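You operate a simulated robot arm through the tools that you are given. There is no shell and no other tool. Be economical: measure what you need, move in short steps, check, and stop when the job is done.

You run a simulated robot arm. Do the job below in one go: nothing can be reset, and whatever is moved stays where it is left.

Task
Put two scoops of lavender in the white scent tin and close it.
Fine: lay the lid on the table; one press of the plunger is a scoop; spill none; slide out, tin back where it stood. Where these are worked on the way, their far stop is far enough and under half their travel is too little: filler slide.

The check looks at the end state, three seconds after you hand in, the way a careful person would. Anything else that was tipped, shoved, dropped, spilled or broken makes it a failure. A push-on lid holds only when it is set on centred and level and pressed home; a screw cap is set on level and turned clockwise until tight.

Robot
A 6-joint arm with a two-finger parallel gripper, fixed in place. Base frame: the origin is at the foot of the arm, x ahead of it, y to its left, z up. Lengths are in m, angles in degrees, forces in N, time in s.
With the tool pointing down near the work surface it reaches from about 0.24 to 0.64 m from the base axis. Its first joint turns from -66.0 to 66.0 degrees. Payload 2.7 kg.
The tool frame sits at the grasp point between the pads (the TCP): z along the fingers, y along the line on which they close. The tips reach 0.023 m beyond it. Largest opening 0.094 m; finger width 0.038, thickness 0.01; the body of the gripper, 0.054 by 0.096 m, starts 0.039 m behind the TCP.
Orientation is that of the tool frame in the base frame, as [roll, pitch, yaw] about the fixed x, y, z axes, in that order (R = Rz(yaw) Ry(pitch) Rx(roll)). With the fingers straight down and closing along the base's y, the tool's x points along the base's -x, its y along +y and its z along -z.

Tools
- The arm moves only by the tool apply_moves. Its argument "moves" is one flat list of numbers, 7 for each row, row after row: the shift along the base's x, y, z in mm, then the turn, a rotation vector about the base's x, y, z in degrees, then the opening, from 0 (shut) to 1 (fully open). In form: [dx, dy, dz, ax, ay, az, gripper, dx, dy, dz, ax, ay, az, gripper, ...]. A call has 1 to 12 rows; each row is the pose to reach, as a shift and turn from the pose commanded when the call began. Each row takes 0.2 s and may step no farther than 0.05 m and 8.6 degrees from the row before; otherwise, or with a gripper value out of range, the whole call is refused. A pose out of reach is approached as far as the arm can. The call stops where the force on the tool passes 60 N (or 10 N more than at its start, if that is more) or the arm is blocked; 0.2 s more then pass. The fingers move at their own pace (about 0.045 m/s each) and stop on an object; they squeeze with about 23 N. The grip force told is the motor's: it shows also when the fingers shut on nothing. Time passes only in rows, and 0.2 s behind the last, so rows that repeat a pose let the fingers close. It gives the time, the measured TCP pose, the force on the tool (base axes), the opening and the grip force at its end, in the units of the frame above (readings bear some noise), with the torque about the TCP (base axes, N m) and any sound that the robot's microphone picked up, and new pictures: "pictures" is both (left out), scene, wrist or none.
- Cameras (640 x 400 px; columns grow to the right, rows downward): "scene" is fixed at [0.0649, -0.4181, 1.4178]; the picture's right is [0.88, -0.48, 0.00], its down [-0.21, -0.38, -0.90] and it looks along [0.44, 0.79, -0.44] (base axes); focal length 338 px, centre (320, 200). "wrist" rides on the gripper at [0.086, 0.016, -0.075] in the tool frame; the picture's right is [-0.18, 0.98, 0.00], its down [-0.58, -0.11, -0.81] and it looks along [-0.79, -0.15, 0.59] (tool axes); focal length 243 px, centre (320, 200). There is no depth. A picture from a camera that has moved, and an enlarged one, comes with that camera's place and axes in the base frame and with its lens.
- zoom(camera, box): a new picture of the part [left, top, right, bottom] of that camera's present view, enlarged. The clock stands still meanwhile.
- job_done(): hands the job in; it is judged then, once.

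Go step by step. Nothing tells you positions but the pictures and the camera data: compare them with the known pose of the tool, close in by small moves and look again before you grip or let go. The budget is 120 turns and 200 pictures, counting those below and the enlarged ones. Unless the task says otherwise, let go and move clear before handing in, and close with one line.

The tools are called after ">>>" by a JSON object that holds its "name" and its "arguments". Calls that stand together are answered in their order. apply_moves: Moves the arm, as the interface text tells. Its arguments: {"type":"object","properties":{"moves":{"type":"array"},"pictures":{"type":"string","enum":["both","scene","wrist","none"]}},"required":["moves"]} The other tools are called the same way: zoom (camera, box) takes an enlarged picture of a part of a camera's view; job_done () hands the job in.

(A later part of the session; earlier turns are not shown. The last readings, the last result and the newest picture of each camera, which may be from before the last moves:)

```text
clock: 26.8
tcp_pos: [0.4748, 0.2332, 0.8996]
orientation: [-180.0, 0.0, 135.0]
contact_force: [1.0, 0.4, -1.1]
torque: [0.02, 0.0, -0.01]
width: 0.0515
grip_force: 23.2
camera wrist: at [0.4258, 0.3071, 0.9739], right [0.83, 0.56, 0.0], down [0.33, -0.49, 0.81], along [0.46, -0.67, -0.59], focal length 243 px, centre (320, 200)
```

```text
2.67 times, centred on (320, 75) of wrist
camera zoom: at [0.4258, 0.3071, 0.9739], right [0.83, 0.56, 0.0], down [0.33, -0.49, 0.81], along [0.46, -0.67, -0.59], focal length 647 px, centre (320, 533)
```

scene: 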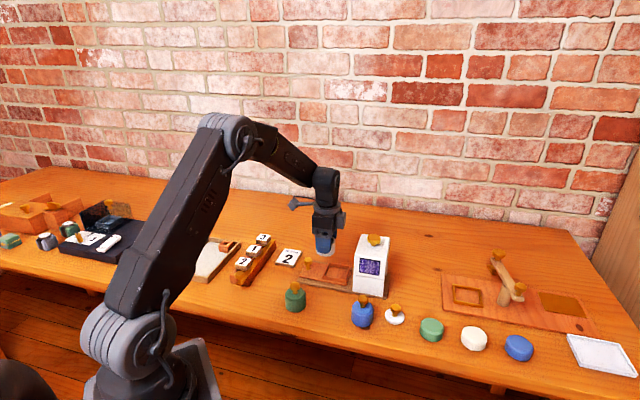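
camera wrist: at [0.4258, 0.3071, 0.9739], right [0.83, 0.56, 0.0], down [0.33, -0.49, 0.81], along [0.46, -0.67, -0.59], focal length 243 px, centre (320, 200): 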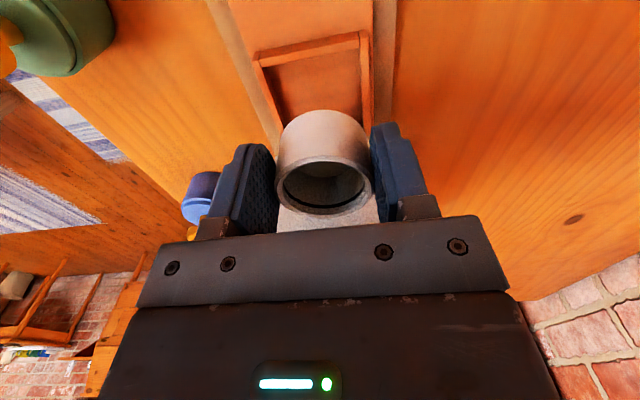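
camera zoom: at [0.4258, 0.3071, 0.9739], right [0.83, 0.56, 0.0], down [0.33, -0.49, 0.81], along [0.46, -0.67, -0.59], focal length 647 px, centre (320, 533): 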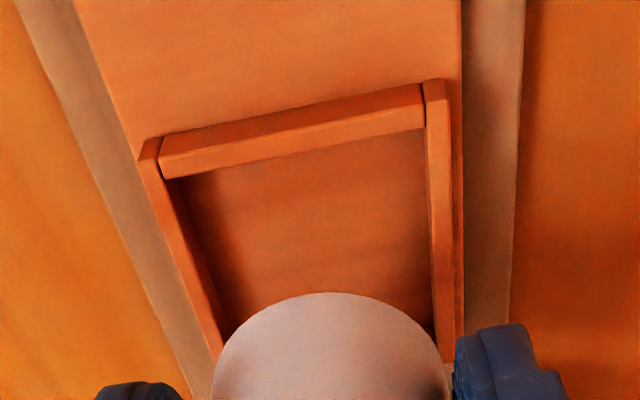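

Tin is aligned with the pocket by my numbers (u≈0.176). Descend partway and compare.

>>> {"name": "apply_moves", "arguments": {"moves": [0, 0, -15, 0, 0, 0, 0.45, 0, 0, -26, 0, 0, 0, 0.45, 0, 0, -26, 0, 0, 0, 0.45], "pictures": "wrist"}}

>>> {"name": "zoom", "arguments": {"camera": "scene", "box": [300, 230, 396, 290]}}

>>> {"name": "zoom", "arguments": {"camera": "wrist", "box": [220, 40, 420, 165]}}

```text
clock: 27.6
tcp_pos: [0.4753, 0.2341, 0.8721]
orientation: [180.0, 0.0, 135.0]
contact_force: [-0.1, -0.9, -1.8]
torque: [0.01, 0.0, 0.0]
width: 0.0515
grip_force: 22.8
camera wrist: at [0.4253, 0.3066, 0.9475], right [0.83, 0.56, 0.0], down [0.33, -0.49, 0.81], along [0.46, -0.67, -0.59], focal length 243 px, centre (320, 200)
```

wrist: 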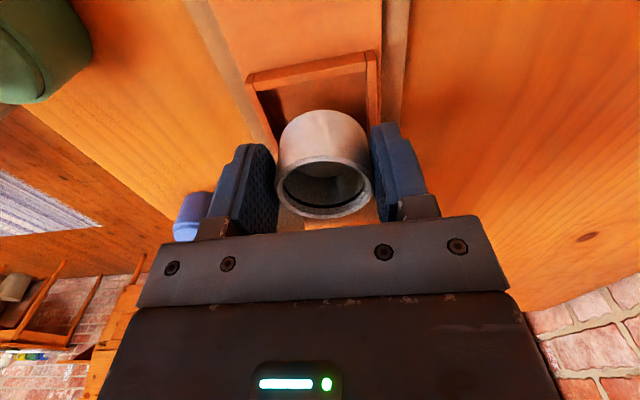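

```text
6.67 times, centred on (348, 260) of scene
camera zoom: at [0.0649, -0.4181, 1.4178], right [0.88, -0.48, 0.0], down [-0.21, -0.38, -0.9], along [0.44, 0.79, -0.44], focal length 2257 px, centre (133, -200)
```

zoom: 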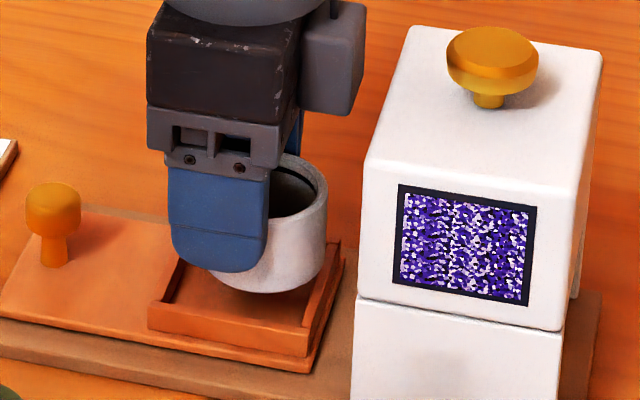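

```text
3.20 times, centred on (320, 102) of wrist
camera zoom: at [0.4253, 0.3066, 0.9475], right [0.83, 0.56, 0.0], down [0.33, -0.49, 0.81], along [0.46, -0.67, -0.59], focal length 776 px, centre (320, 512)
```

zoom: 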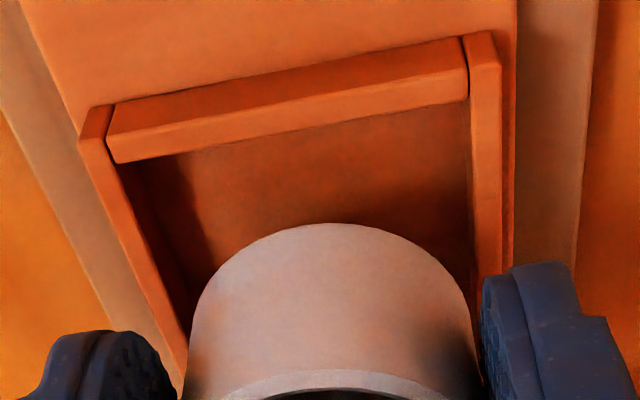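

Compared with the walls, the tin sits ~7 mm too far toward the hopper; I'll shift it back and re-check.

>>> {"name": "apply_moves", "arguments": {"moves": [-5.2, 5.3, 0, 0, 0, 0, 0.45, -5.2, 5.3, -4, 0, 0, 0, 0.45, -5.2, 5.3, -4, 0, 0, 0, 0.45], "pictures": "none"}}

>>> {"name": "zoom", "arguments": {"camera": "scene", "box": [308, 240, 372, 280]}}

>>> {"name": "zoom", "arguments": {"camera": "wrist", "box": [220, 40, 420, 165]}}

```text
clock: 28.4
tcp_pos: [0.4696, 0.24, 0.869]
orientation: [180.0, 0.1, 135.0]
contact_force: [0.8, 0.2, -1.1]
torque: [0.0, 0.01, -0.04]
width: 0.0515
grip_force: 23.1
```

```text
10.00 times, centred on (340, 260) of scene
camera zoom: at [0.0649, -0.4181, 1.4178], right [0.88, -0.48, 0.0], down [-0.21, -0.38, -0.9], along [0.44, 0.79, -0.44], focal length 3385 px, centre (120, -400)
```

zoom: 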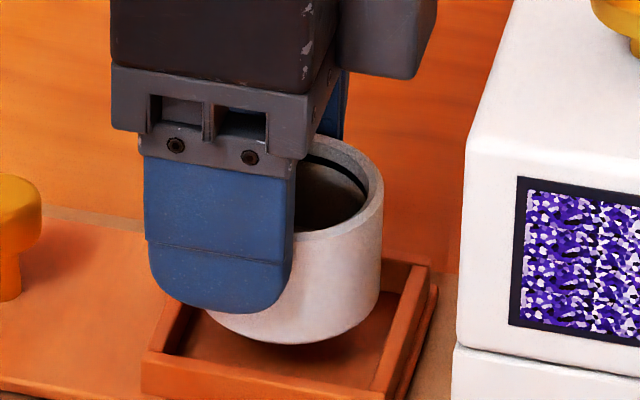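

```text
3.20 times, centred on (320, 102) of wrist
camera zoom: at [0.4199, 0.3123, 0.9441], right [0.83, 0.56, 0.0], down [0.33, -0.49, 0.81], along [0.46, -0.67, -0.59], focal length 776 px, centre (320, 512)
```

zoom: 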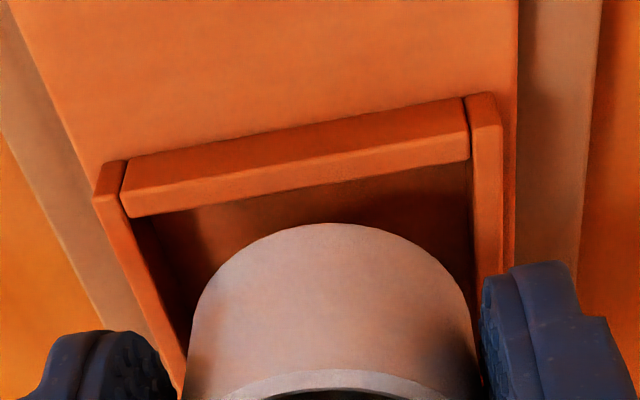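

Now centred in the pocket in both views. Lower gently until it rests on the floor.

>>> {"name": "apply_moves", "arguments": {"moves": [0, 0, -5, 0, 0, 0, 0.45, 0, 0, -9, 0, 0, 0, 0.45, 0, 0, -12, 0, 0, 0, 0.45, 0, 0, -14, 0, 0, 0, 0.45], "pictures": "none"}}

>>> {"name": "zoom", "arguments": {"camera": "scene", "box": [308, 240, 372, 280]}}

>>> {"name": "zoom", "arguments": {"camera": "wrist", "box": [220, 40, 420, 165]}}

```text
clock: 29.4
tcp_pos: [0.47, 0.2389, 0.8556]
orientation: [-180.0, 0.0, 134.9]
contact_force: [-0.2, 0.5, -1.1]
torque: [0.01, -0.01, 0.0]
width: 0.0515
grip_force: 23.2
```

```text
10.00 times, centred on (340, 260) of scene
camera zoom: at [0.0649, -0.4181, 1.4178], right [0.88, -0.48, 0.0], down [-0.21, -0.38, -0.9], along [0.44, 0.79, -0.44], focal length 3385 px, centre (120, -400)
```

zoom: 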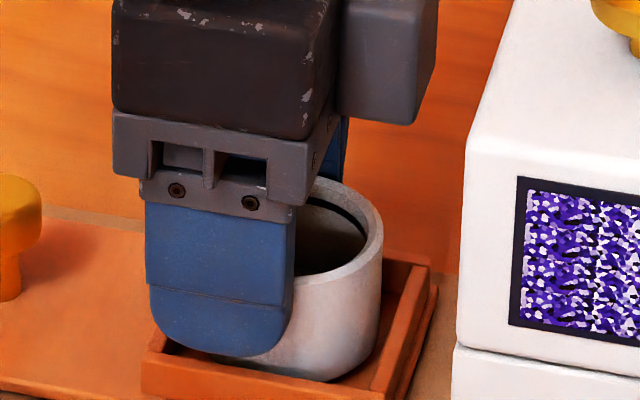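

```text
3.20 times, centred on (320, 102) of wrist
camera zoom: at [0.4201, 0.3119, 0.9299], right [0.83, 0.56, 0.0], down [0.33, -0.49, 0.81], along [0.46, -0.67, -0.59], focal length 776 px, centre (320, 512)
```

zoom: 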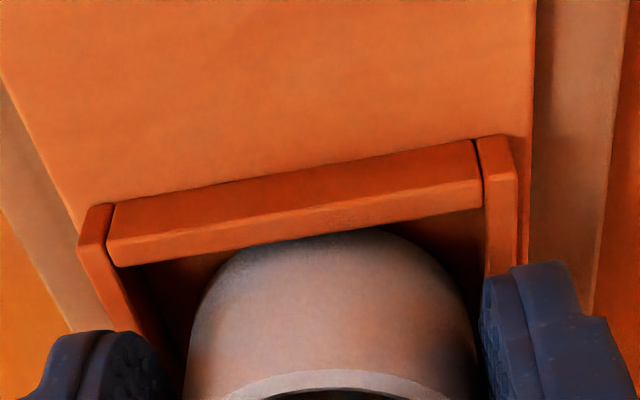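

Going in cleanly; continue down to contact.

>>> {"name": "apply_moves", "arguments": {"moves": [0, 0, -2, 0, 0, 0, 0.45, 0, 0, -3, 0, 0, 0, 0.45, 0, 0, -4, 0, 0, 0, 0.45, 0, 0, -5, 0, 0, 0, 0.45], "pictures": "none"}}

>>> {"name": "zoom", "arguments": {"camera": "scene", "box": [308, 240, 372, 280]}}

```text
clock: 30.4
tcp_pos: [0.4708, 0.2392, 0.8529]
orientation: [179.8, 0.1, 134.9]
contact_force: [-1.8, -2.9, 17.5]
torque: [-0.36, 0.07, -0.07]
width: 0.0511
grip_force: 22.6
```

```text
10.00 times, centred on (340, 260) of scene
camera zoom: at [0.0646, -0.4182, 1.4177], right [0.88, -0.48, 0.0], down [-0.21, -0.38, -0.9], along [0.44, 0.79, -0.44], focal length 3385 px, centre (120, -400)
```

zoom: 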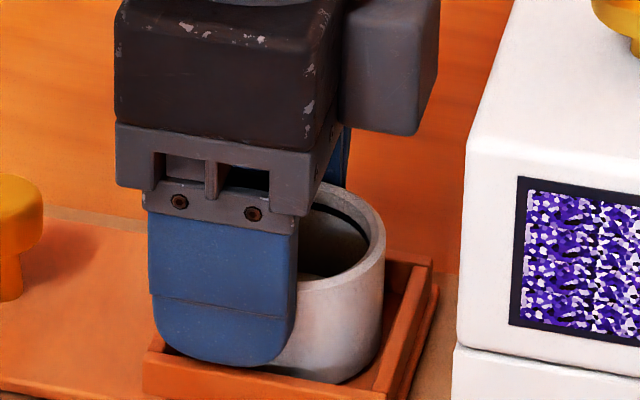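

Contact 17 N at the expected floor height. Ease off, release, and rise.

>>> {"name": "apply_moves", "arguments": {"moves": [0, 0, 3, 0, 0, 0, 0.45, 0, 0, 3, 0, 0, 0, 0.8, 0, 0, 3, 0, 0, 0, 0.8, 0, 0, 3, 0, 0, 0, 0.8, 0, 0, 30, 0, 0, 0, 0.8, 0, 0, 70, 0, 0, 0, 0.8, 0, 0, 110, 0, 0, 0, 0.8, 0, 0, 110, 0, 0, 0, 0.8], "pictures": "wrist"}}

>>> {"name": "zoom", "arguments": {"camera": "scene", "box": [280, 220, 408, 300]}}

```text
clock: 32.2
tcp_pos: [0.4685, 0.2412, 0.9613]
orientation: [180.0, 0.0, 135.1]
contact_force: [0.0, 1.2, -0.4]
torque: [-0.01, -0.04, 0.02]
width: 0.0755
grip_force: 0.1
camera wrist: at [0.4198, 0.3135, 1.0371], right [0.83, 0.56, 0.0], down [0.33, -0.49, 0.81], along [0.46, -0.67, -0.59], focal length 243 px, centre (320, 200)
```

wrist: 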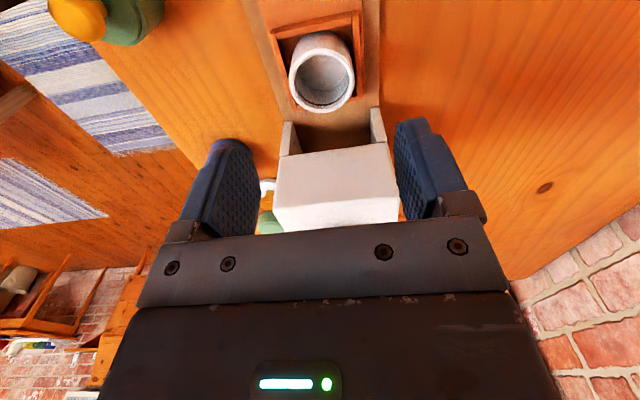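

```text
5.00 times, centred on (344, 260) of scene
camera zoom: at [0.0649, -0.4181, 1.4178], right [0.88, -0.48, 0.0], down [-0.21, -0.38, -0.9], along [0.44, 0.79, -0.44], focal length 1693 px, centre (200, -100)
```

zoom: 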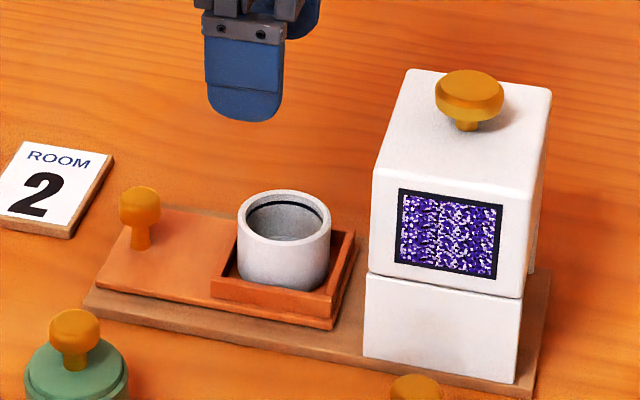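

Tin sits in the pocket. Next I go over the slide's handle knob to measure it.

>>> {"name": "apply_moves", "arguments": {"moves": [-30, 28, -10, 0, 0, 0, 0.8, -58.7, 55, -20, 0, 0, 0, 0.8, -58.7, 55, -30, 0, 0, 0, 0.8, -58.7, 55, -30, 0, 0, 0, 0.8], "pictures": "wrist"}}

>>> {"name": "zoom", "arguments": {"camera": "scene", "box": [280, 220, 408, 300]}}

```text
clock: 33.2
tcp_pos: [0.4106, 0.2965, 0.931]
orientation: [-180.0, 0.0, 135.0]
contact_force: [0.3, -0.2, -0.1]
torque: [-0.02, 0.01, 0.0]
width: 0.0753
grip_force: 0.1
camera wrist: at [0.3614, 0.3685, 1.0047], right [0.83, 0.56, 0.0], down [0.33, -0.49, 0.81], along [0.46, -0.67, -0.59], focal length 243 px, centre (320, 200)
```

wrist: 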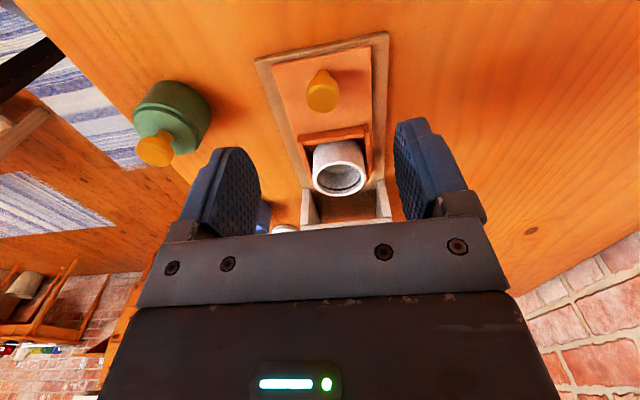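

```text
5.00 times, centred on (344, 260) of scene
camera zoom: at [0.0649, -0.4181, 1.4178], right [0.88, -0.48, 0.0], down [-0.21, -0.38, -0.9], along [0.44, 0.79, -0.44], focal length 1693 px, centre (200, -100)
```

zoom: 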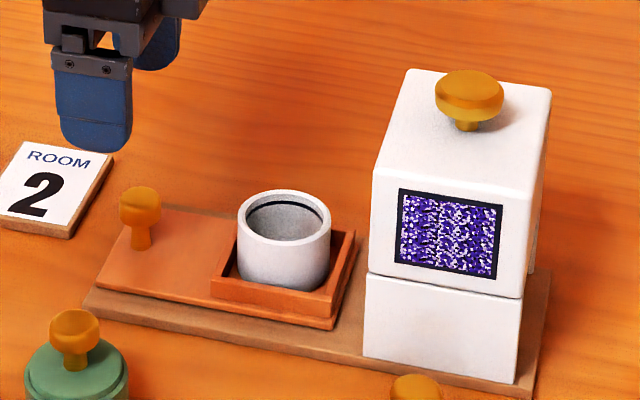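

The handle knob is ahead of the TCP by ~1 cm as wanted. Lower and re-check.

>>> {"name": "apply_moves", "arguments": {"moves": [0, 0, -25, 0, 0, 0, 0.8, 0, 0, -48, 0, 0, 0, 0.6, 0, 0, -48, 0, 0, 0, 0.6], "pictures": "wrist"}}

>>> {"name": "zoom", "arguments": {"camera": "scene", "box": [276, 225, 356, 275]}}

```text
clock: 34.0
tcp_pos: [0.4118, 0.2958, 0.8813]
orientation: [180.0, 0.0, 135.0]
contact_force: [0.0, -0.3, 0.1]
torque: [0.01, 0.0, 0.01]
width: 0.0562
grip_force: 0.1
camera wrist: at [0.362, 0.3672, 0.9559], right [0.83, 0.56, 0.0], down [0.33, -0.49, 0.81], along [0.46, -0.67, -0.59], focal length 243 px, centre (320, 200)
```

wrist: 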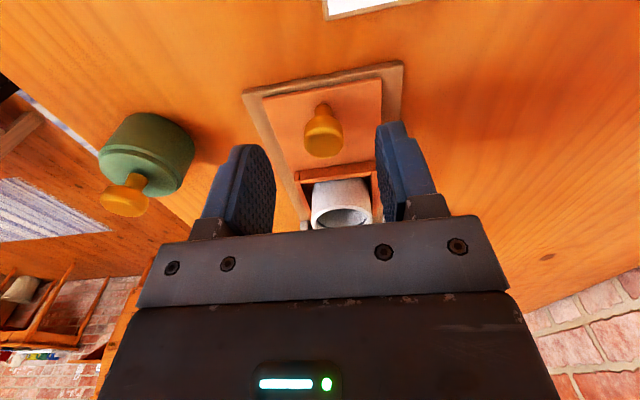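

```text
8.00 times, centred on (316, 250) of scene
camera zoom: at [0.0649, -0.4181, 1.4178], right [0.88, -0.48, 0.0], down [-0.21, -0.38, -0.9], along [0.44, 0.79, -0.44], focal length 2708 px, centre (352, -200)
```

zoom: 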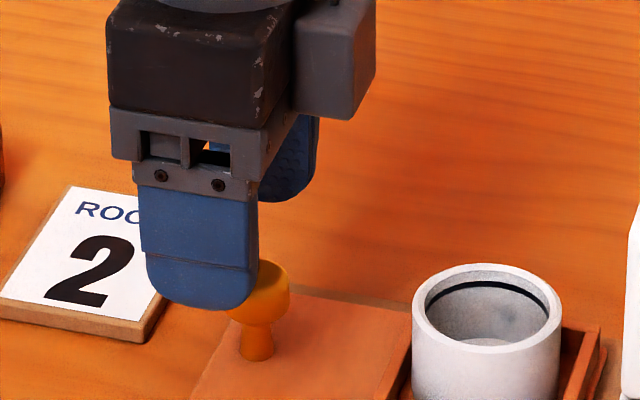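

Knob is ~10 mm ahead of the TCP, slightly right. Adjust, lower, and grip.

>>> {"name": "apply_moves", "arguments": {"moves": [-0.4, 2.4, -14, 0, 0, 0, 0.6, -0.4, 2.4, -28, 0, 0, 0, 0.6, -0.4, 2.4, -28, 0, 0, 0, 0.3, -0.4, 2.4, -28, 0, 0, 0, 0, -0.4, 2.4, -28, 0, 0, 0, 0, -0.4, 2.4, -28, 0, 0, 0, 0], "pictures": "wrist"}}

>>> {"name": "zoom", "arguments": {"camera": "scene", "box": [276, 225, 404, 305]}}

```text
clock: 35.4
tcp_pos: [0.4092, 0.2979, 0.8536]
orientation: [180.0, 0.1, 135.1]
contact_force: [-4.7, -2.0, 2.0]
torque: [-0.13, 0.04, -0.02]
width: 0.0234
grip_force: 44.8
camera wrist: at [0.3606, 0.37, 0.9278], right [0.83, 0.56, 0.0], down [0.33, -0.49, 0.81], along [0.45, -0.67, -0.59], focal length 243 px, centre (320, 200)
```

wrist: 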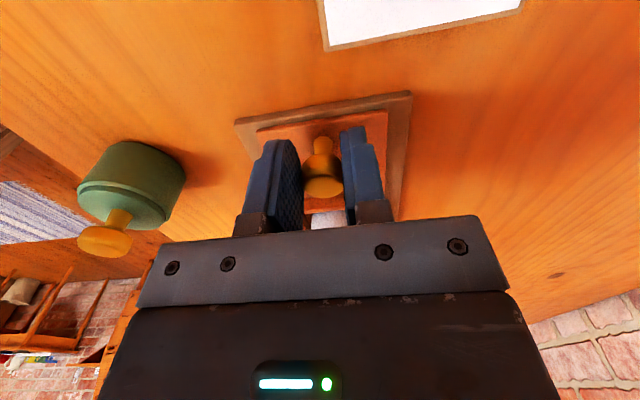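

```text
5.00 times, centred on (340, 265) of scene
camera zoom: at [0.0648, -0.4181, 1.4177], right [0.88, -0.48, 0.0], down [-0.21, -0.38, -0.9], along [0.44, 0.79, -0.44], focal length 1693 px, centre (220, -125)
```

zoom: 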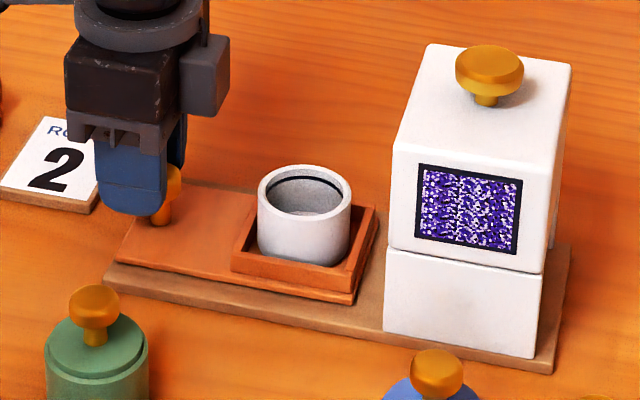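

Gripped (23 mm), with a slight sideways load which I relieve. Push the slide 50 mm toward the hopper and check.

>>> {"name": "apply_moves", "arguments": {"moves": [-0.7, -0.7, 0, 0, 0, 0, 0, 2.8, -4.2, 0, 0, 0, 0, 0, 7, -8.5, 0, 0, 0, 0, 0, 14, -15.7, 0, 0, 0, 0, 0, 21, -22.8, 0, 0, 0, 0, 0, 28, -29.9, 0, 0, 0, 0, 0, 35, -37, 0, 0, 0, 0, 0], "pictures": "none"}}

>>> {"name": "zoom", "arguments": {"camera": "scene", "box": [276, 225, 404, 305]}}

```text
clock: 37.0
tcp_pos: [0.4465, 0.2592, 0.8535]
orientation: [179.8, -0.1, 135.0]
contact_force: [16.7, 15.4, -28.8]
torque: [0.56, 0.03, 0.18]
width: 0.0237
grip_force: 44.7
```

```text
5.00 times, centred on (340, 265) of scene
camera zoom: at [0.0658, -0.4175, 1.4179], right [0.88, -0.48, 0.0], down [-0.21, -0.38, -0.9], along [0.43, 0.79, -0.44], focal length 1693 px, centre (220, -125)
```

zoom: 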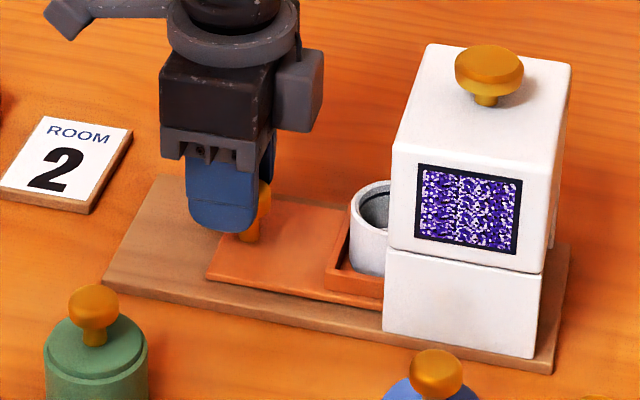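

The slide is moving well; some side and vertical load has built up. I'll relieve it before pushing on.

>>> {"name": "apply_moves", "arguments": {"moves": [1, 1, -1, 0, 0, 0, 0, 1, 1, -1, 0, 0, 0, 0], "pictures": "none"}}

```text
clock: 37.6
tcp_pos: [0.4469, 0.2605, 0.8546]
orientation: [-179.9, 0.0, 135.0]
contact_force: [5.0, 1.9, -13.1]
torque: [-0.24, -0.39, 0.05]
width: 0.0235
grip_force: 44.7
```

Better. Continue along the slide direction by 30 mm.

>>> {"name": "apply_moves", "arguments": {"moves": [0.3, 0.3, -1, 0, 0, 0, 0, 5.5, -5, -1, 0, 0, 0, 0, 11, -10.5, -1, 0, 0, 0, 0, 16.3, -16, -1, 0, 0, 0, 0, 21.5, -21, -1, 0, 0, 0, 0], "pictures": "none"}}

>>> {"name": "zoom", "arguments": {"camera": "scene", "box": [276, 225, 404, 305]}}

```text
clock: 38.8
tcp_pos: [0.4684, 0.2385, 0.8527]
orientation: [-179.9, 0.0, 134.9]
contact_force: [-7.8, -8.9, 15.1]
torque: [0.32, 0.62, -0.15]
width: 0.0235
grip_force: 45.0
```

```text
5.00 times, centred on (340, 265) of scene
camera zoom: at [0.0645, -0.4184, 1.4177], right [0.88, -0.48, 0.0], down [-0.21, -0.38, -0.9], along [0.44, 0.79, -0.44], focal length 1693 px, centre (220, -125)
```

zoom: 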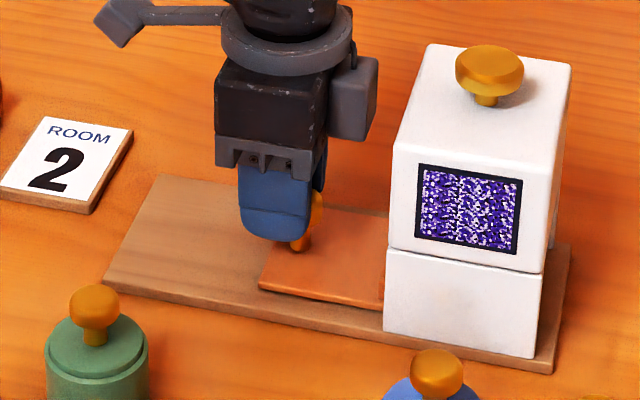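

About 84 mm travelled, clearance ahead ~19 mm. Push in small steps until the far stop is felt.

>>> {"name": "apply_moves", "arguments": {"moves": [1.5, -2.7, 0.6, 0, 0, 0, 0, 3.6, -4.9, 0.6, 0, 0, 0, 0, 5.7, -7, 0.6, 0, 0, 0, 0], "pictures": "none"}}

>>> {"name": "zoom", "arguments": {"camera": "scene", "box": [276, 225, 404, 305]}}

```text
clock: 39.6
tcp_pos: [0.474, 0.233, 0.8528]
orientation: [179.9, 0.1, 135.1]
contact_force: [-2.4, -0.6, 4.9]
torque: [0.03, -0.18, -0.02]
width: 0.0234
grip_force: 45.2
```

```text
5.00 times, centred on (340, 265) of scene
camera zoom: at [0.0648, -0.4181, 1.4177], right [0.88, -0.48, 0.0], down [-0.21, -0.38, -0.9], along [0.44, 0.79, -0.44], focal length 1693 px, centre (220, -125)
```

zoom: 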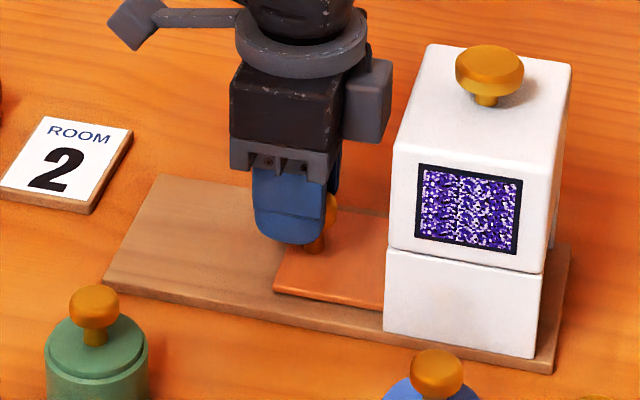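

Still free. Continue 5 mm more in fine steps.

>>> {"name": "apply_moves", "arguments": {"moves": [1.4, -1.4, 0, 0, 0, 0, 0, 2.8, -2.9, 0, 0, 0, 0, 0, 3.5, -3.6, 0, 0, 0, 0, 0], "pictures": "none"}}

>>> {"name": "zoom", "arguments": {"camera": "scene", "box": [308, 215, 404, 275]}}

```text
clock: 40.4
tcp_pos: [0.4776, 0.2301, 0.8534]
orientation: [179.8, 0.0, 135.0]
contact_force: [1.2, 8.9, 7.8]
torque: [-0.02, -0.07, 0.03]
width: 0.0232
grip_force: 44.5
```

```text
6.67 times, centred on (356, 245) of scene
camera zoom: at [0.0649, -0.4179, 1.4178], right [0.88, -0.48, 0.0], down [-0.21, -0.38, -0.9], along [0.44, 0.79, -0.44], focal length 2257 px, centre (80, -100)
```

zoom: 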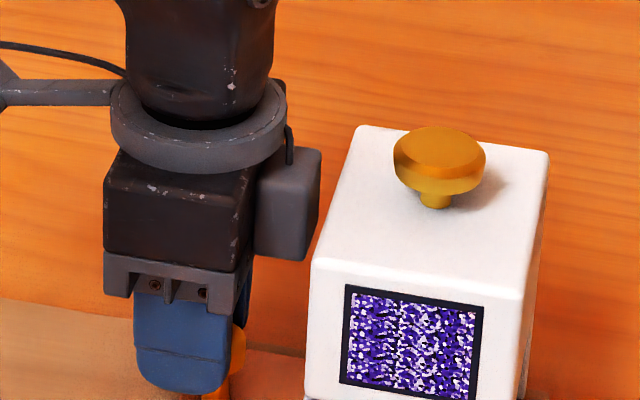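

Slight resistance now. One more 2 mm nudge to confirm the stop.

>>> {"name": "apply_moves", "arguments": {"moves": [1.4, -1.4, 0, 0, 0, 0, 0, 1.4, -1.4, 0, 0, 0, 0, 0], "pictures": "none"}}

```text
clock: 41.0
tcp_pos: [0.4774, 0.23, 0.8531]
orientation: [179.9, -0.1, 135.1]
contact_force: [-12.9, 21.5, 13.6]
torque: [-0.03, -0.22, 0.14]
width: 0.0234
grip_force: 44.8
```

The far stop is reached (position unchanged, 24 N back). Unload, release, and rise clear.

>>> {"name": "apply_moves", "arguments": {"moves": [-1.7, 1.9, -0.5, 0, 0, 0, 0, -1.7, 1.9, -0.5, 0, 0, 0, 0.5, -1.7, 1.9, -0.5, 0, 0, 0, 0.5, -1.7, 1.9, -0.5, 0, 0, 0, 0.5, -5, 5, 30, 0, 0, 0, 0.5, -8, 8, 75, 0, 0, 0, 0.5, -8, 8, 120, 0, 0, 0, 0.5, -8, 8, 165, 0, 0, 0, 0], "pictures": "wrist"}}

>>> {"name": "zoom", "arguments": {"camera": "scene", "box": [284, 220, 412, 300]}}

```text
clock: 42.8
tcp_pos: [0.4703, 0.2352, 1.0182]
orientation: [-179.9, 0.1, 135.0]
contact_force: [-0.2, -0.2, -0.4]
torque: [0.01, 0.03, 0.01]
width: 0.0123
grip_force: 0.1
camera wrist: at [0.4209, 0.3086, 1.0927], right [0.83, 0.56, 0.0], down [0.33, -0.49, 0.81], along [0.45, -0.67, -0.59], focal length 243 px, centre (320, 200)
```

wrist: 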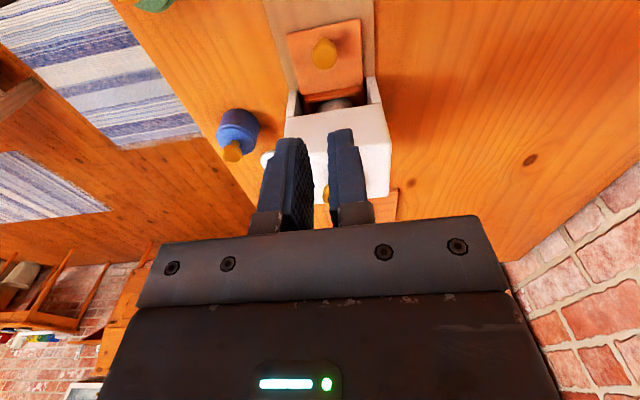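

```text
5.00 times, centred on (348, 260) of scene
camera zoom: at [0.0649, -0.4181, 1.4178], right [0.88, -0.48, 0.0], down [-0.21, -0.38, -0.9], along [0.44, 0.79, -0.44], focal length 1693 px, centre (180, -100)
```

zoom: 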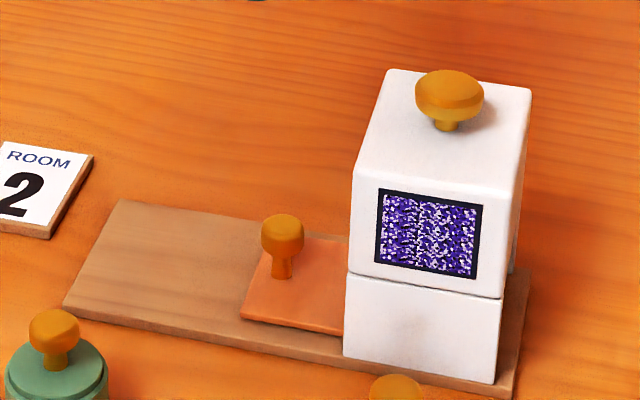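

Slide in, tin under the hopper. Now I move near the plunger knob, fingers open to see it between them.

>>> {"name": "apply_moves", "arguments": {"moves": [15, -15, 15, 0, 0, 0, 0.6, 34, -34, 30, 0, 0, 0, 1, 34, -34, 30, 0, 0, 0, 1, 34, -34, 30, 0, 0, 0, 1], "pictures": "wrist"}}

>>> {"name": "zoom", "arguments": {"camera": "scene", "box": [320, 210, 416, 270]}}

```text
clock: 43.8
tcp_pos: [0.503, 0.2005, 1.0482]
orientation: [179.9, 0.0, 135.0]
contact_force: [0.0, 0.2, 1.0]
torque: [0.0, -0.03, 0.01]
width: 0.0939
grip_force: 0.1
camera wrist: at [0.454, 0.2731, 1.1223], right [0.83, 0.56, 0.0], down [0.33, -0.49, 0.81], along [0.46, -0.67, -0.59], focal length 243 px, centre (320, 200)
```

wrist: 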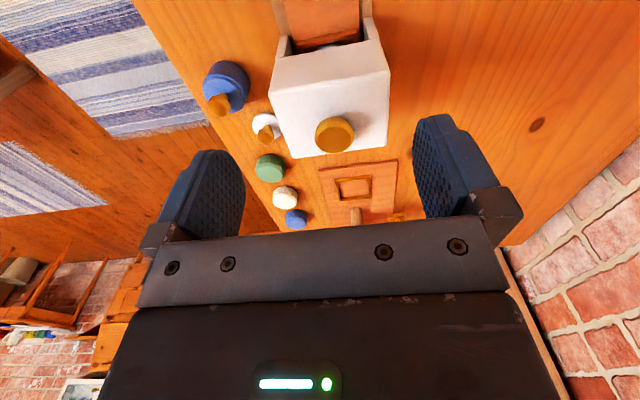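

```text
6.67 times, centred on (368, 240) of scene
camera zoom: at [0.0649, -0.4181, 1.4178], right [0.88, -0.48, 0.0], down [-0.21, -0.38, -0.9], along [0.44, 0.79, -0.44], focal length 2257 px, centre (0, -67)
```

zoom: 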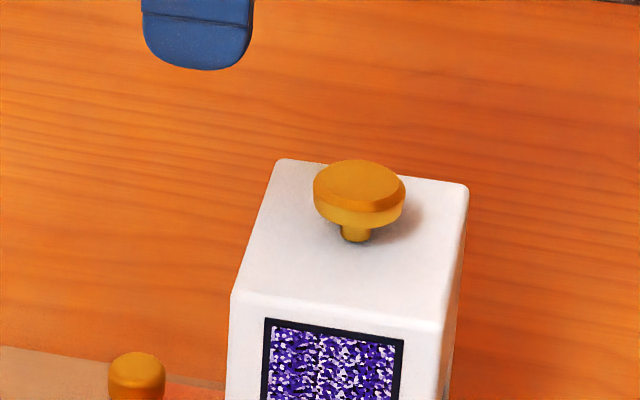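

Plunger knob top is at about (0.546, 0.161, 0.945). Close the fingers and hover just above it.

>>> {"name": "apply_moves", "arguments": {"moves": [20, -18, 0, 0, 0, 0, 0.5, 43, -39.5, 0, 0, 0, 0, 0, 43, -39.5, -30, 0, 0, 0, 0, 43, -39.5, -55, 0, 0, 0, 0, 43, -39.5, -65, 0, 0, 0, 0, 43, -39.5, -65, 0, 0, 0, 0], "pictures": "wrist"}}

>>> {"name": "zoom", "arguments": {"camera": "scene", "box": [320, 200, 416, 260]}}

```text
clock: 45.2
tcp_pos: [0.5459, 0.1628, 0.9821]
orientation: [-179.9, -0.1, 135.1]
contact_force: [-0.2, -1.0, -0.2]
torque: [0.01, 0.01, -0.01]
width: 0.0001
grip_force: 22.5
camera wrist: at [0.4974, 0.2358, 1.0574], right [0.83, 0.56, 0.0], down [0.33, -0.49, 0.81], along [0.46, -0.67, -0.59], focal length 243 px, centre (320, 200)
```

wrist: 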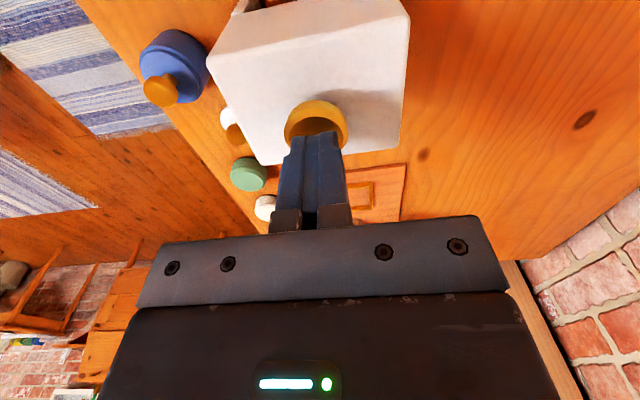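

```text
6.67 times, centred on (368, 230) of scene
camera zoom: at [0.0649, -0.4181, 1.4178], right [0.88, -0.48, 0.0], down [-0.21, -0.38, -0.9], along [0.44, 0.79, -0.44], focal length 2257 px, centre (0, 0)
```

zoom: 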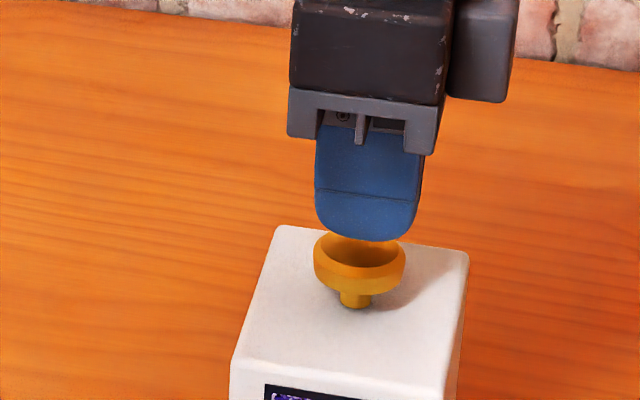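

Aligned over the knob. First press: go down in steps until resistance.

>>> {"name": "apply_moves", "arguments": {"moves": [0, 0, -8, 0, 0, 0, 0, 0, 0, -12, 0, 0, 0, 0, 0, 0, -15, 0, 0, 0, 0, 0, 0, -18, 0, 0, 0, 0], "pictures": "none"}}

>>> {"name": "zoom", "arguments": {"camera": "scene", "box": [320, 200, 416, 260]}}

```text
clock: 46.2
tcp_pos: [0.5472, 0.1615, 0.9655]
orientation: [180.0, 0.0, 135.0]
contact_force: [-0.6, 2.1, 6.0]
torque: [0.09, 0.1, -0.02]
width: 0.0
grip_force: 23.0
heard: click
```

```text
6.67 times, centred on (368, 230) of scene
camera zoom: at [0.0648, -0.418, 1.4178], right [0.88, -0.48, 0.0], down [-0.21, -0.38, -0.9], along [0.44, 0.79, -0.44], focal length 2257 px, centre (0, 0)
```

zoom: 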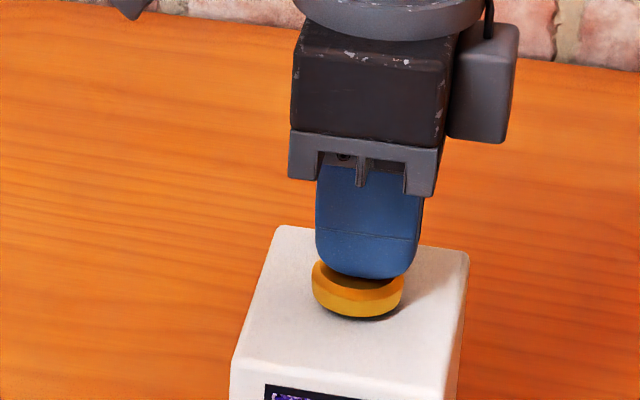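

Click heard and the knob is down: one scoop. Release fully and look.

>>> {"name": "apply_moves", "arguments": {"moves": [0, 0, 5, 0, 0, 0, 0, 0, 0, 12, 0, 0, 0, 0, 0, 0, 20, 0, 0, 0, 0, 0, 0, 20, 0, 0, 0, 0, 0, 0, 20, 0, 0, 0, 0], "pictures": "none"}}

>>> {"name": "zoom", "arguments": {"camera": "scene", "box": [320, 200, 416, 260]}}

```text
clock: 47.4
tcp_pos: [0.5477, 0.162, 0.9849]
orientation: [180.0, 0.0, 135.0]
contact_force: [0.5, 0.2, 0.0]
torque: [0.03, -0.03, 0.02]
width: 0.0
grip_force: 22.8
```

```text
6.67 times, centred on (368, 230) of scene
camera zoom: at [0.0649, -0.4181, 1.4178], right [0.88, -0.48, 0.0], down [-0.21, -0.38, -0.9], along [0.44, 0.79, -0.44], focal length 2257 px, centre (0, 0)
```

zoom: 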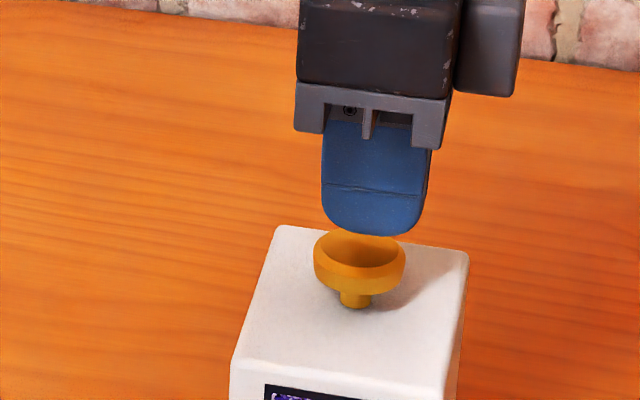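

The knob sprang back. Second press, the same way.

>>> {"name": "apply_moves", "arguments": {"moves": [-1, 0, -9, 0, 0, 0, 0, -1, 0, -14, 0, 0, 0, 0, -1, 0, -17, 0, 0, 0, 0, -1, 0, -20, 0, 0, 0, 0], "pictures": "none"}}

```text
clock: 48.4
tcp_pos: [0.5463, 0.1623, 0.9671]
orientation: [180.0, 0.1, 134.9]
contact_force: [0.8, -3.8, 10.1]
torque: [-0.02, 0.06, 0.03]
width: 0.0
grip_force: 22.8
heard: click
```

Second click heard. Release and rise well clear.

>>> {"name": "apply_moves", "arguments": {"moves": [0, 0, 10, 0, 0, 0, 0, 0, 0, 25, 0, 0, 0, 0, 0, 0, 65, 0, 0, 0, 0, -25, 25, 85, 0, 0, 0, 0.3, -55, 55, 85, 0, 0, 0, 0.6, -80, 80, 85, 0, 0, 0, 0.6], "pictures": "wrist"}}

>>> {"name": "zoom", "arguments": {"camera": "scene", "box": [284, 220, 412, 300]}}

```text
clock: 49.8
tcp_pos: [0.4687, 0.2413, 1.0485]
orientation: [179.9, 0.0, 135.0]
contact_force: [-0.5, 0.2, -0.1]
torque: [0.0, -0.01, 0.0]
width: 0.0563
grip_force: 0.0
camera wrist: at [0.4192, 0.3146, 1.1228], right [0.83, 0.56, 0.0], down [0.33, -0.49, 0.81], along [0.45, -0.67, -0.59], focal length 243 px, centre (320, 200)
```

wrist: 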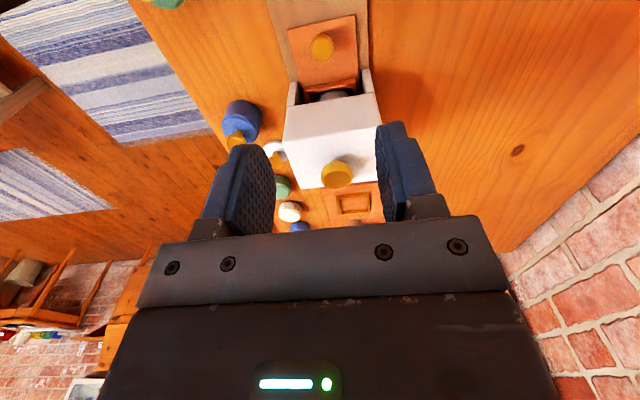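

```text
5.00 times, centred on (348, 260) of scene
camera zoom: at [0.0649, -0.4181, 1.4178], right [0.88, -0.48, 0.0], down [-0.21, -0.38, -0.9], along [0.44, 0.79, -0.44], focal length 1693 px, centre (180, -100)
```

zoom: 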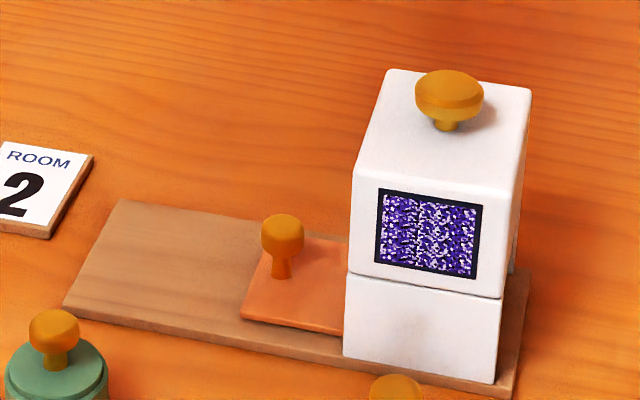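

Both scoops done. Return to the handle at the earlier grip pose (shifted 2–3 mm back for hopper clearance).

>>> {"name": "apply_moves", "arguments": {"moves": [6.8, -9.3, -45, 0, 0, 0, 0.6, 6.8, -9.3, -90, 0, 0, 0, 0.6, 6.8, -9.3, -135, 0, 0, 0, 0.6, 6.8, -9.3, -160, 0, 0, 0, 0.6, 6.8, -9.3, -160, 0, 0, 0, 0.6], "pictures": "wrist"}}

>>> {"name": "zoom", "arguments": {"camera": "scene", "box": [304, 215, 400, 275]}}

```text
clock: 51.0
tcp_pos: [0.4711, 0.2331, 0.8892]
orientation: [180.0, 0.0, 135.0]
contact_force: [0.6, 0.9, -0.3]
torque: [0.01, 0.01, -0.03]
width: 0.0564
grip_force: 0.0
camera wrist: at [0.4225, 0.3052, 0.9641], right [0.83, 0.56, 0.0], down [0.33, -0.49, 0.81], along [0.46, -0.67, -0.59], focal length 243 px, centre (320, 200)
```

wrist: 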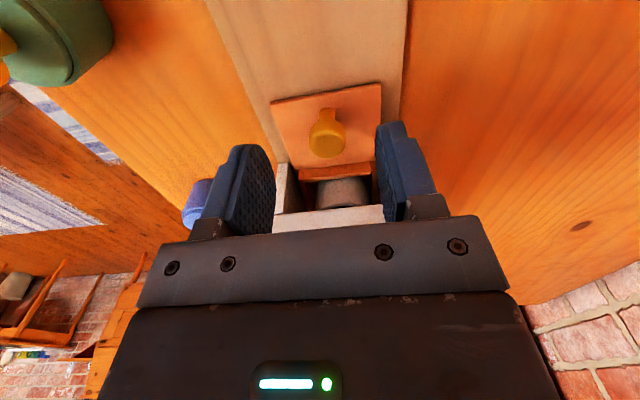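

```text
6.67 times, centred on (352, 245) of scene
camera zoom: at [0.0649, -0.4181, 1.4178], right [0.88, -0.48, 0.0], down [-0.21, -0.38, -0.9], along [0.44, 0.79, -0.44], focal length 2257 px, centre (107, -100)
```

zoom: 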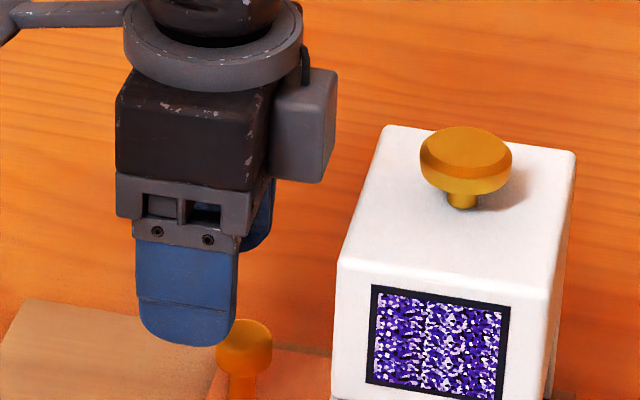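

Adjust to the earlier grip pose, lower, and close on the knob.

>>> {"name": "apply_moves", "arguments": {"moves": [5.3, -1.2, -18, 0, 0, 0, 0.6, 5.3, -1.2, -36, 0, 0, 0, 0.6, 5.3, -1.2, -36, 0, 0, 0, 0.3, 5.3, -1.2, -36, 0, 0, 0, 0, 5.3, -1.2, -36, 0, 0, 0, 0, 5.3, -1.2, -36, 0, 0, 0, 0], "pictures": "wrist"}}

>>> {"name": "zoom", "arguments": {"camera": "scene", "box": [304, 215, 400, 275]}}

```text
clock: 52.4
tcp_pos: [0.477, 0.2304, 0.8536]
orientation: [-179.8, -0.1, 134.9]
contact_force: [-11.1, -10.5, 4.7]
torque: [-0.17, 0.22, -0.15]
width: 0.0233
grip_force: 45.1
camera wrist: at [0.4281, 0.303, 0.928], right [0.83, 0.56, 0.0], down [0.34, -0.49, 0.81], along [0.45, -0.67, -0.59], focal length 243 px, centre (320, 200)
```

wrist: 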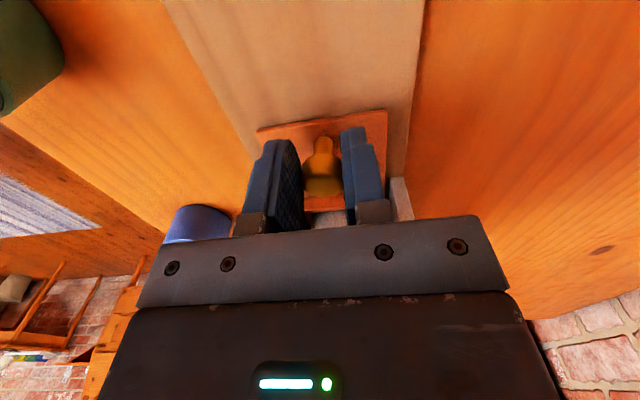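

```text
6.67 times, centred on (352, 245) of scene
camera zoom: at [0.0646, -0.4183, 1.4177], right [0.88, -0.48, 0.0], down [-0.21, -0.38, -0.9], along [0.44, 0.79, -0.44], focal length 2257 px, centre (107, -100)
```

zoom: 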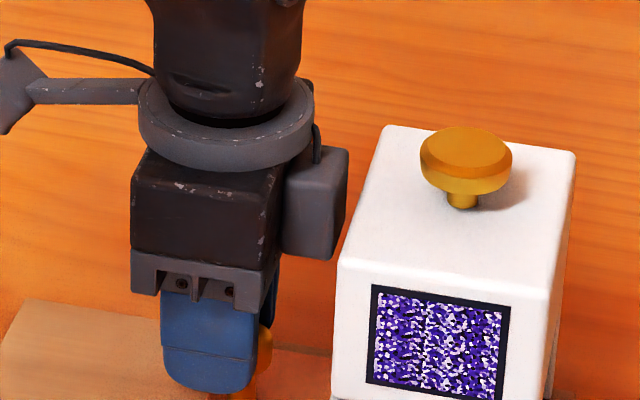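

Gripped. Relieve the side load and pull the slide out, 50 mm first.

>>> {"name": "apply_moves", "arguments": {"moves": [-0.9, -0.9, -0.4, 0, 0, 0, 0, -4.4, 2.6, -0.4, 0, 0, 0, 0, -8, 6.2, -0.4, 0, 0, 0, 0, -15, 13.2, -0.4, 0, 0, 0, 0, -22, 20.2, -0.4, 0, 0, 0, 0, -29, 27.2, -0.4, 0, 0, 0, 0, -36, 34.2, -0.4, 0, 0, 0, 0], "pictures": "none"}}

>>> {"name": "zoom", "arguments": {"camera": "scene", "box": [276, 225, 404, 305]}}

```text
clock: 54.0
tcp_pos: [0.4408, 0.2663, 0.8531]
orientation: [-180.0, 0.0, 135.0]
contact_force: [-5.9, -4.3, -3.5]
torque: [-0.49, -0.19, -0.07]
width: 0.0236
grip_force: 45.1
```

```text
5.00 times, centred on (340, 265) of scene
camera zoom: at [0.0648, -0.4181, 1.4177], right [0.88, -0.48, 0.0], down [-0.21, -0.38, -0.9], along [0.44, 0.79, -0.44], focal length 1693 px, centre (220, -125)
```

zoom: 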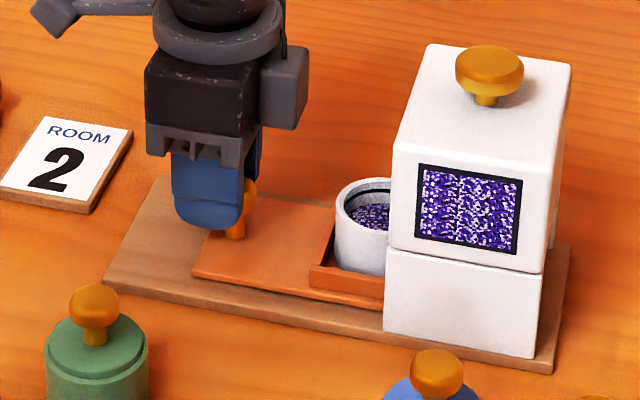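

Lavender is in the tin. Pull the remaining distance to the out stop.

>>> {"name": "apply_moves", "arguments": {"moves": [-7.3, 6.9, 0, 0, 0, 0, 0, -14.3, 13.9, 0, 0, 0, 0, 0, -21.3, 20.9, 0, 0, 0, 0, 0, -26, 25.6, 0, 0, 0, 0, 0, -29, 28.6, 0, 0, 0, 0, 0, -31, 30.6, 0, 0, 0, 0, 0], "pictures": "none"}}

>>> {"name": "zoom", "arguments": {"camera": "scene", "box": [276, 225, 404, 305]}}

```text
clock: 55.4
tcp_pos: [0.4114, 0.2971, 0.8526]
orientation: [-179.9, -0.1, 135.1]
contact_force: [-10.4, -11.1, 3.5]
torque: [-0.3, 0.15, -0.11]
width: 0.0234
grip_force: 44.6
```

```text
5.00 times, centred on (340, 265) of scene
camera zoom: at [0.0646, -0.4184, 1.4177], right [0.88, -0.48, 0.0], down [-0.21, -0.38, -0.9], along [0.44, 0.79, -0.44], focal length 1693 px, centre (220, -125)
```

zoom: 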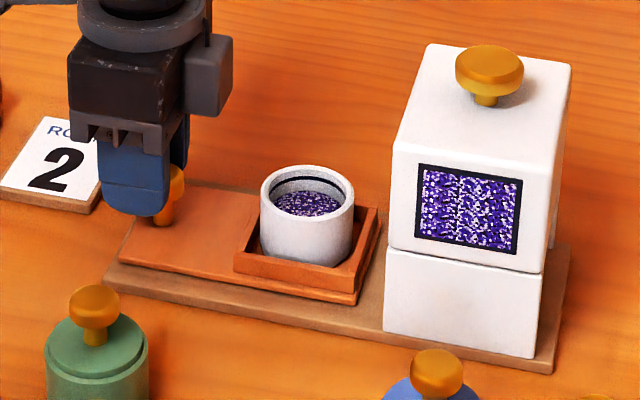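

Nearly out; ~2 mm remain to the stop. Pull a little more.

>>> {"name": "apply_moves", "arguments": {"moves": [-2, 0.4, 0, 0, 0, 0, 0, -3.2, 1.6, 0, 0, 0, 0, 0, -4, 2.4, 0, 0, 0, 0, 0], "pictures": "none"}}

>>> {"name": "zoom", "arguments": {"camera": "scene", "box": [276, 225, 404, 305]}}

```text
clock: 56.2
tcp_pos: [0.4086, 0.2974, 0.8529]
orientation: [179.9, 0.1, 134.9]
contact_force: [15.5, -22.2, -2.0]
torque: [0.21, 0.3, -0.14]
width: 0.0233
grip_force: 44.7
```

```text
5.00 times, centred on (340, 265) of scene
camera zoom: at [0.0653, -0.4186, 1.4176], right [0.88, -0.48, 0.0], down [-0.21, -0.38, -0.9], along [0.44, 0.79, -0.44], focal length 1693 px, centre (220, -125)
```

zoom: 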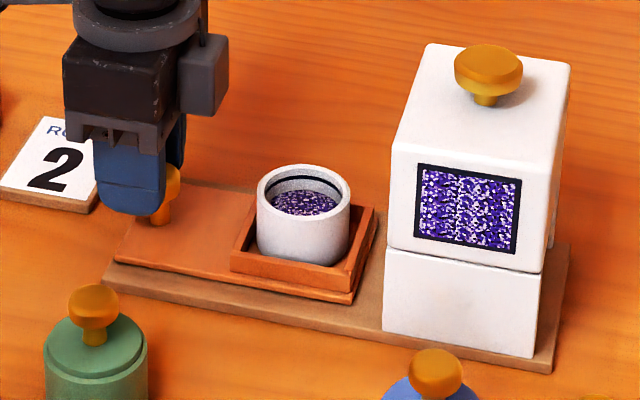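

At the out stop. Unload, release, rise, and go over the tin.

>>> {"name": "apply_moves", "arguments": {"moves": [1.8, -1.8, 0, 0, 0, 0, 0, 1.8, -1.8, 0, 0, 0, 0, 0.5, 1.8, -1.8, 0, 0, 0, 0, 0.5, 1.8, -1.8, 0, 0, 0, 0, 0.6, 1.8, -1.8, 40, 0, 0, 0, 0.8, 10, -10, 80, 0, 0, 0, 0.9, 35, -33, 80, 0, 0, 0, 0.9, 62, -58, 70, 0, 0, 0, 0.9, 62, -58, 45, 0, 0, 0, 0.9, 62, -58, 45, 0, 0, 0, 0.9], "pictures": "wrist"}}

>>> {"name": "zoom", "arguments": {"camera": "scene", "box": [284, 220, 412, 300]}}

```text
clock: 58.4
tcp_pos: [0.4701, 0.2421, 0.9004]
orientation: [180.0, 0.1, 135.0]
contact_force: [-0.3, -0.1, -0.1]
torque: [-0.03, 0.02, -0.01]
width: 0.0846
grip_force: 0.1
camera wrist: at [0.4201, 0.3153, 0.9738], right [0.83, 0.56, 0.0], down [0.33, -0.49, 0.81], along [0.46, -0.67, -0.59], focal length 243 px, centre (320, 200)
```

wrist: 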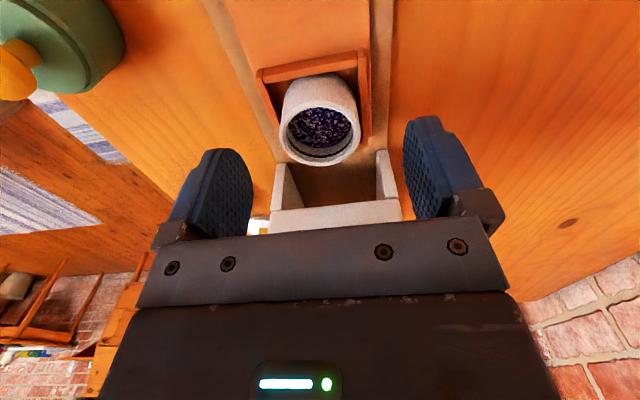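

```text
5.00 times, centred on (348, 260) of scene
camera zoom: at [0.0649, -0.4181, 1.4178], right [0.88, -0.48, 0.0], down [-0.21, -0.38, -0.9], along [0.44, 0.79, -0.44], focal length 1693 px, centre (180, -100)
```

zoom: 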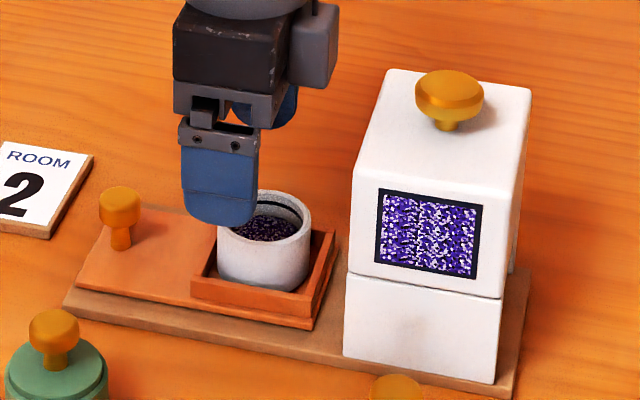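

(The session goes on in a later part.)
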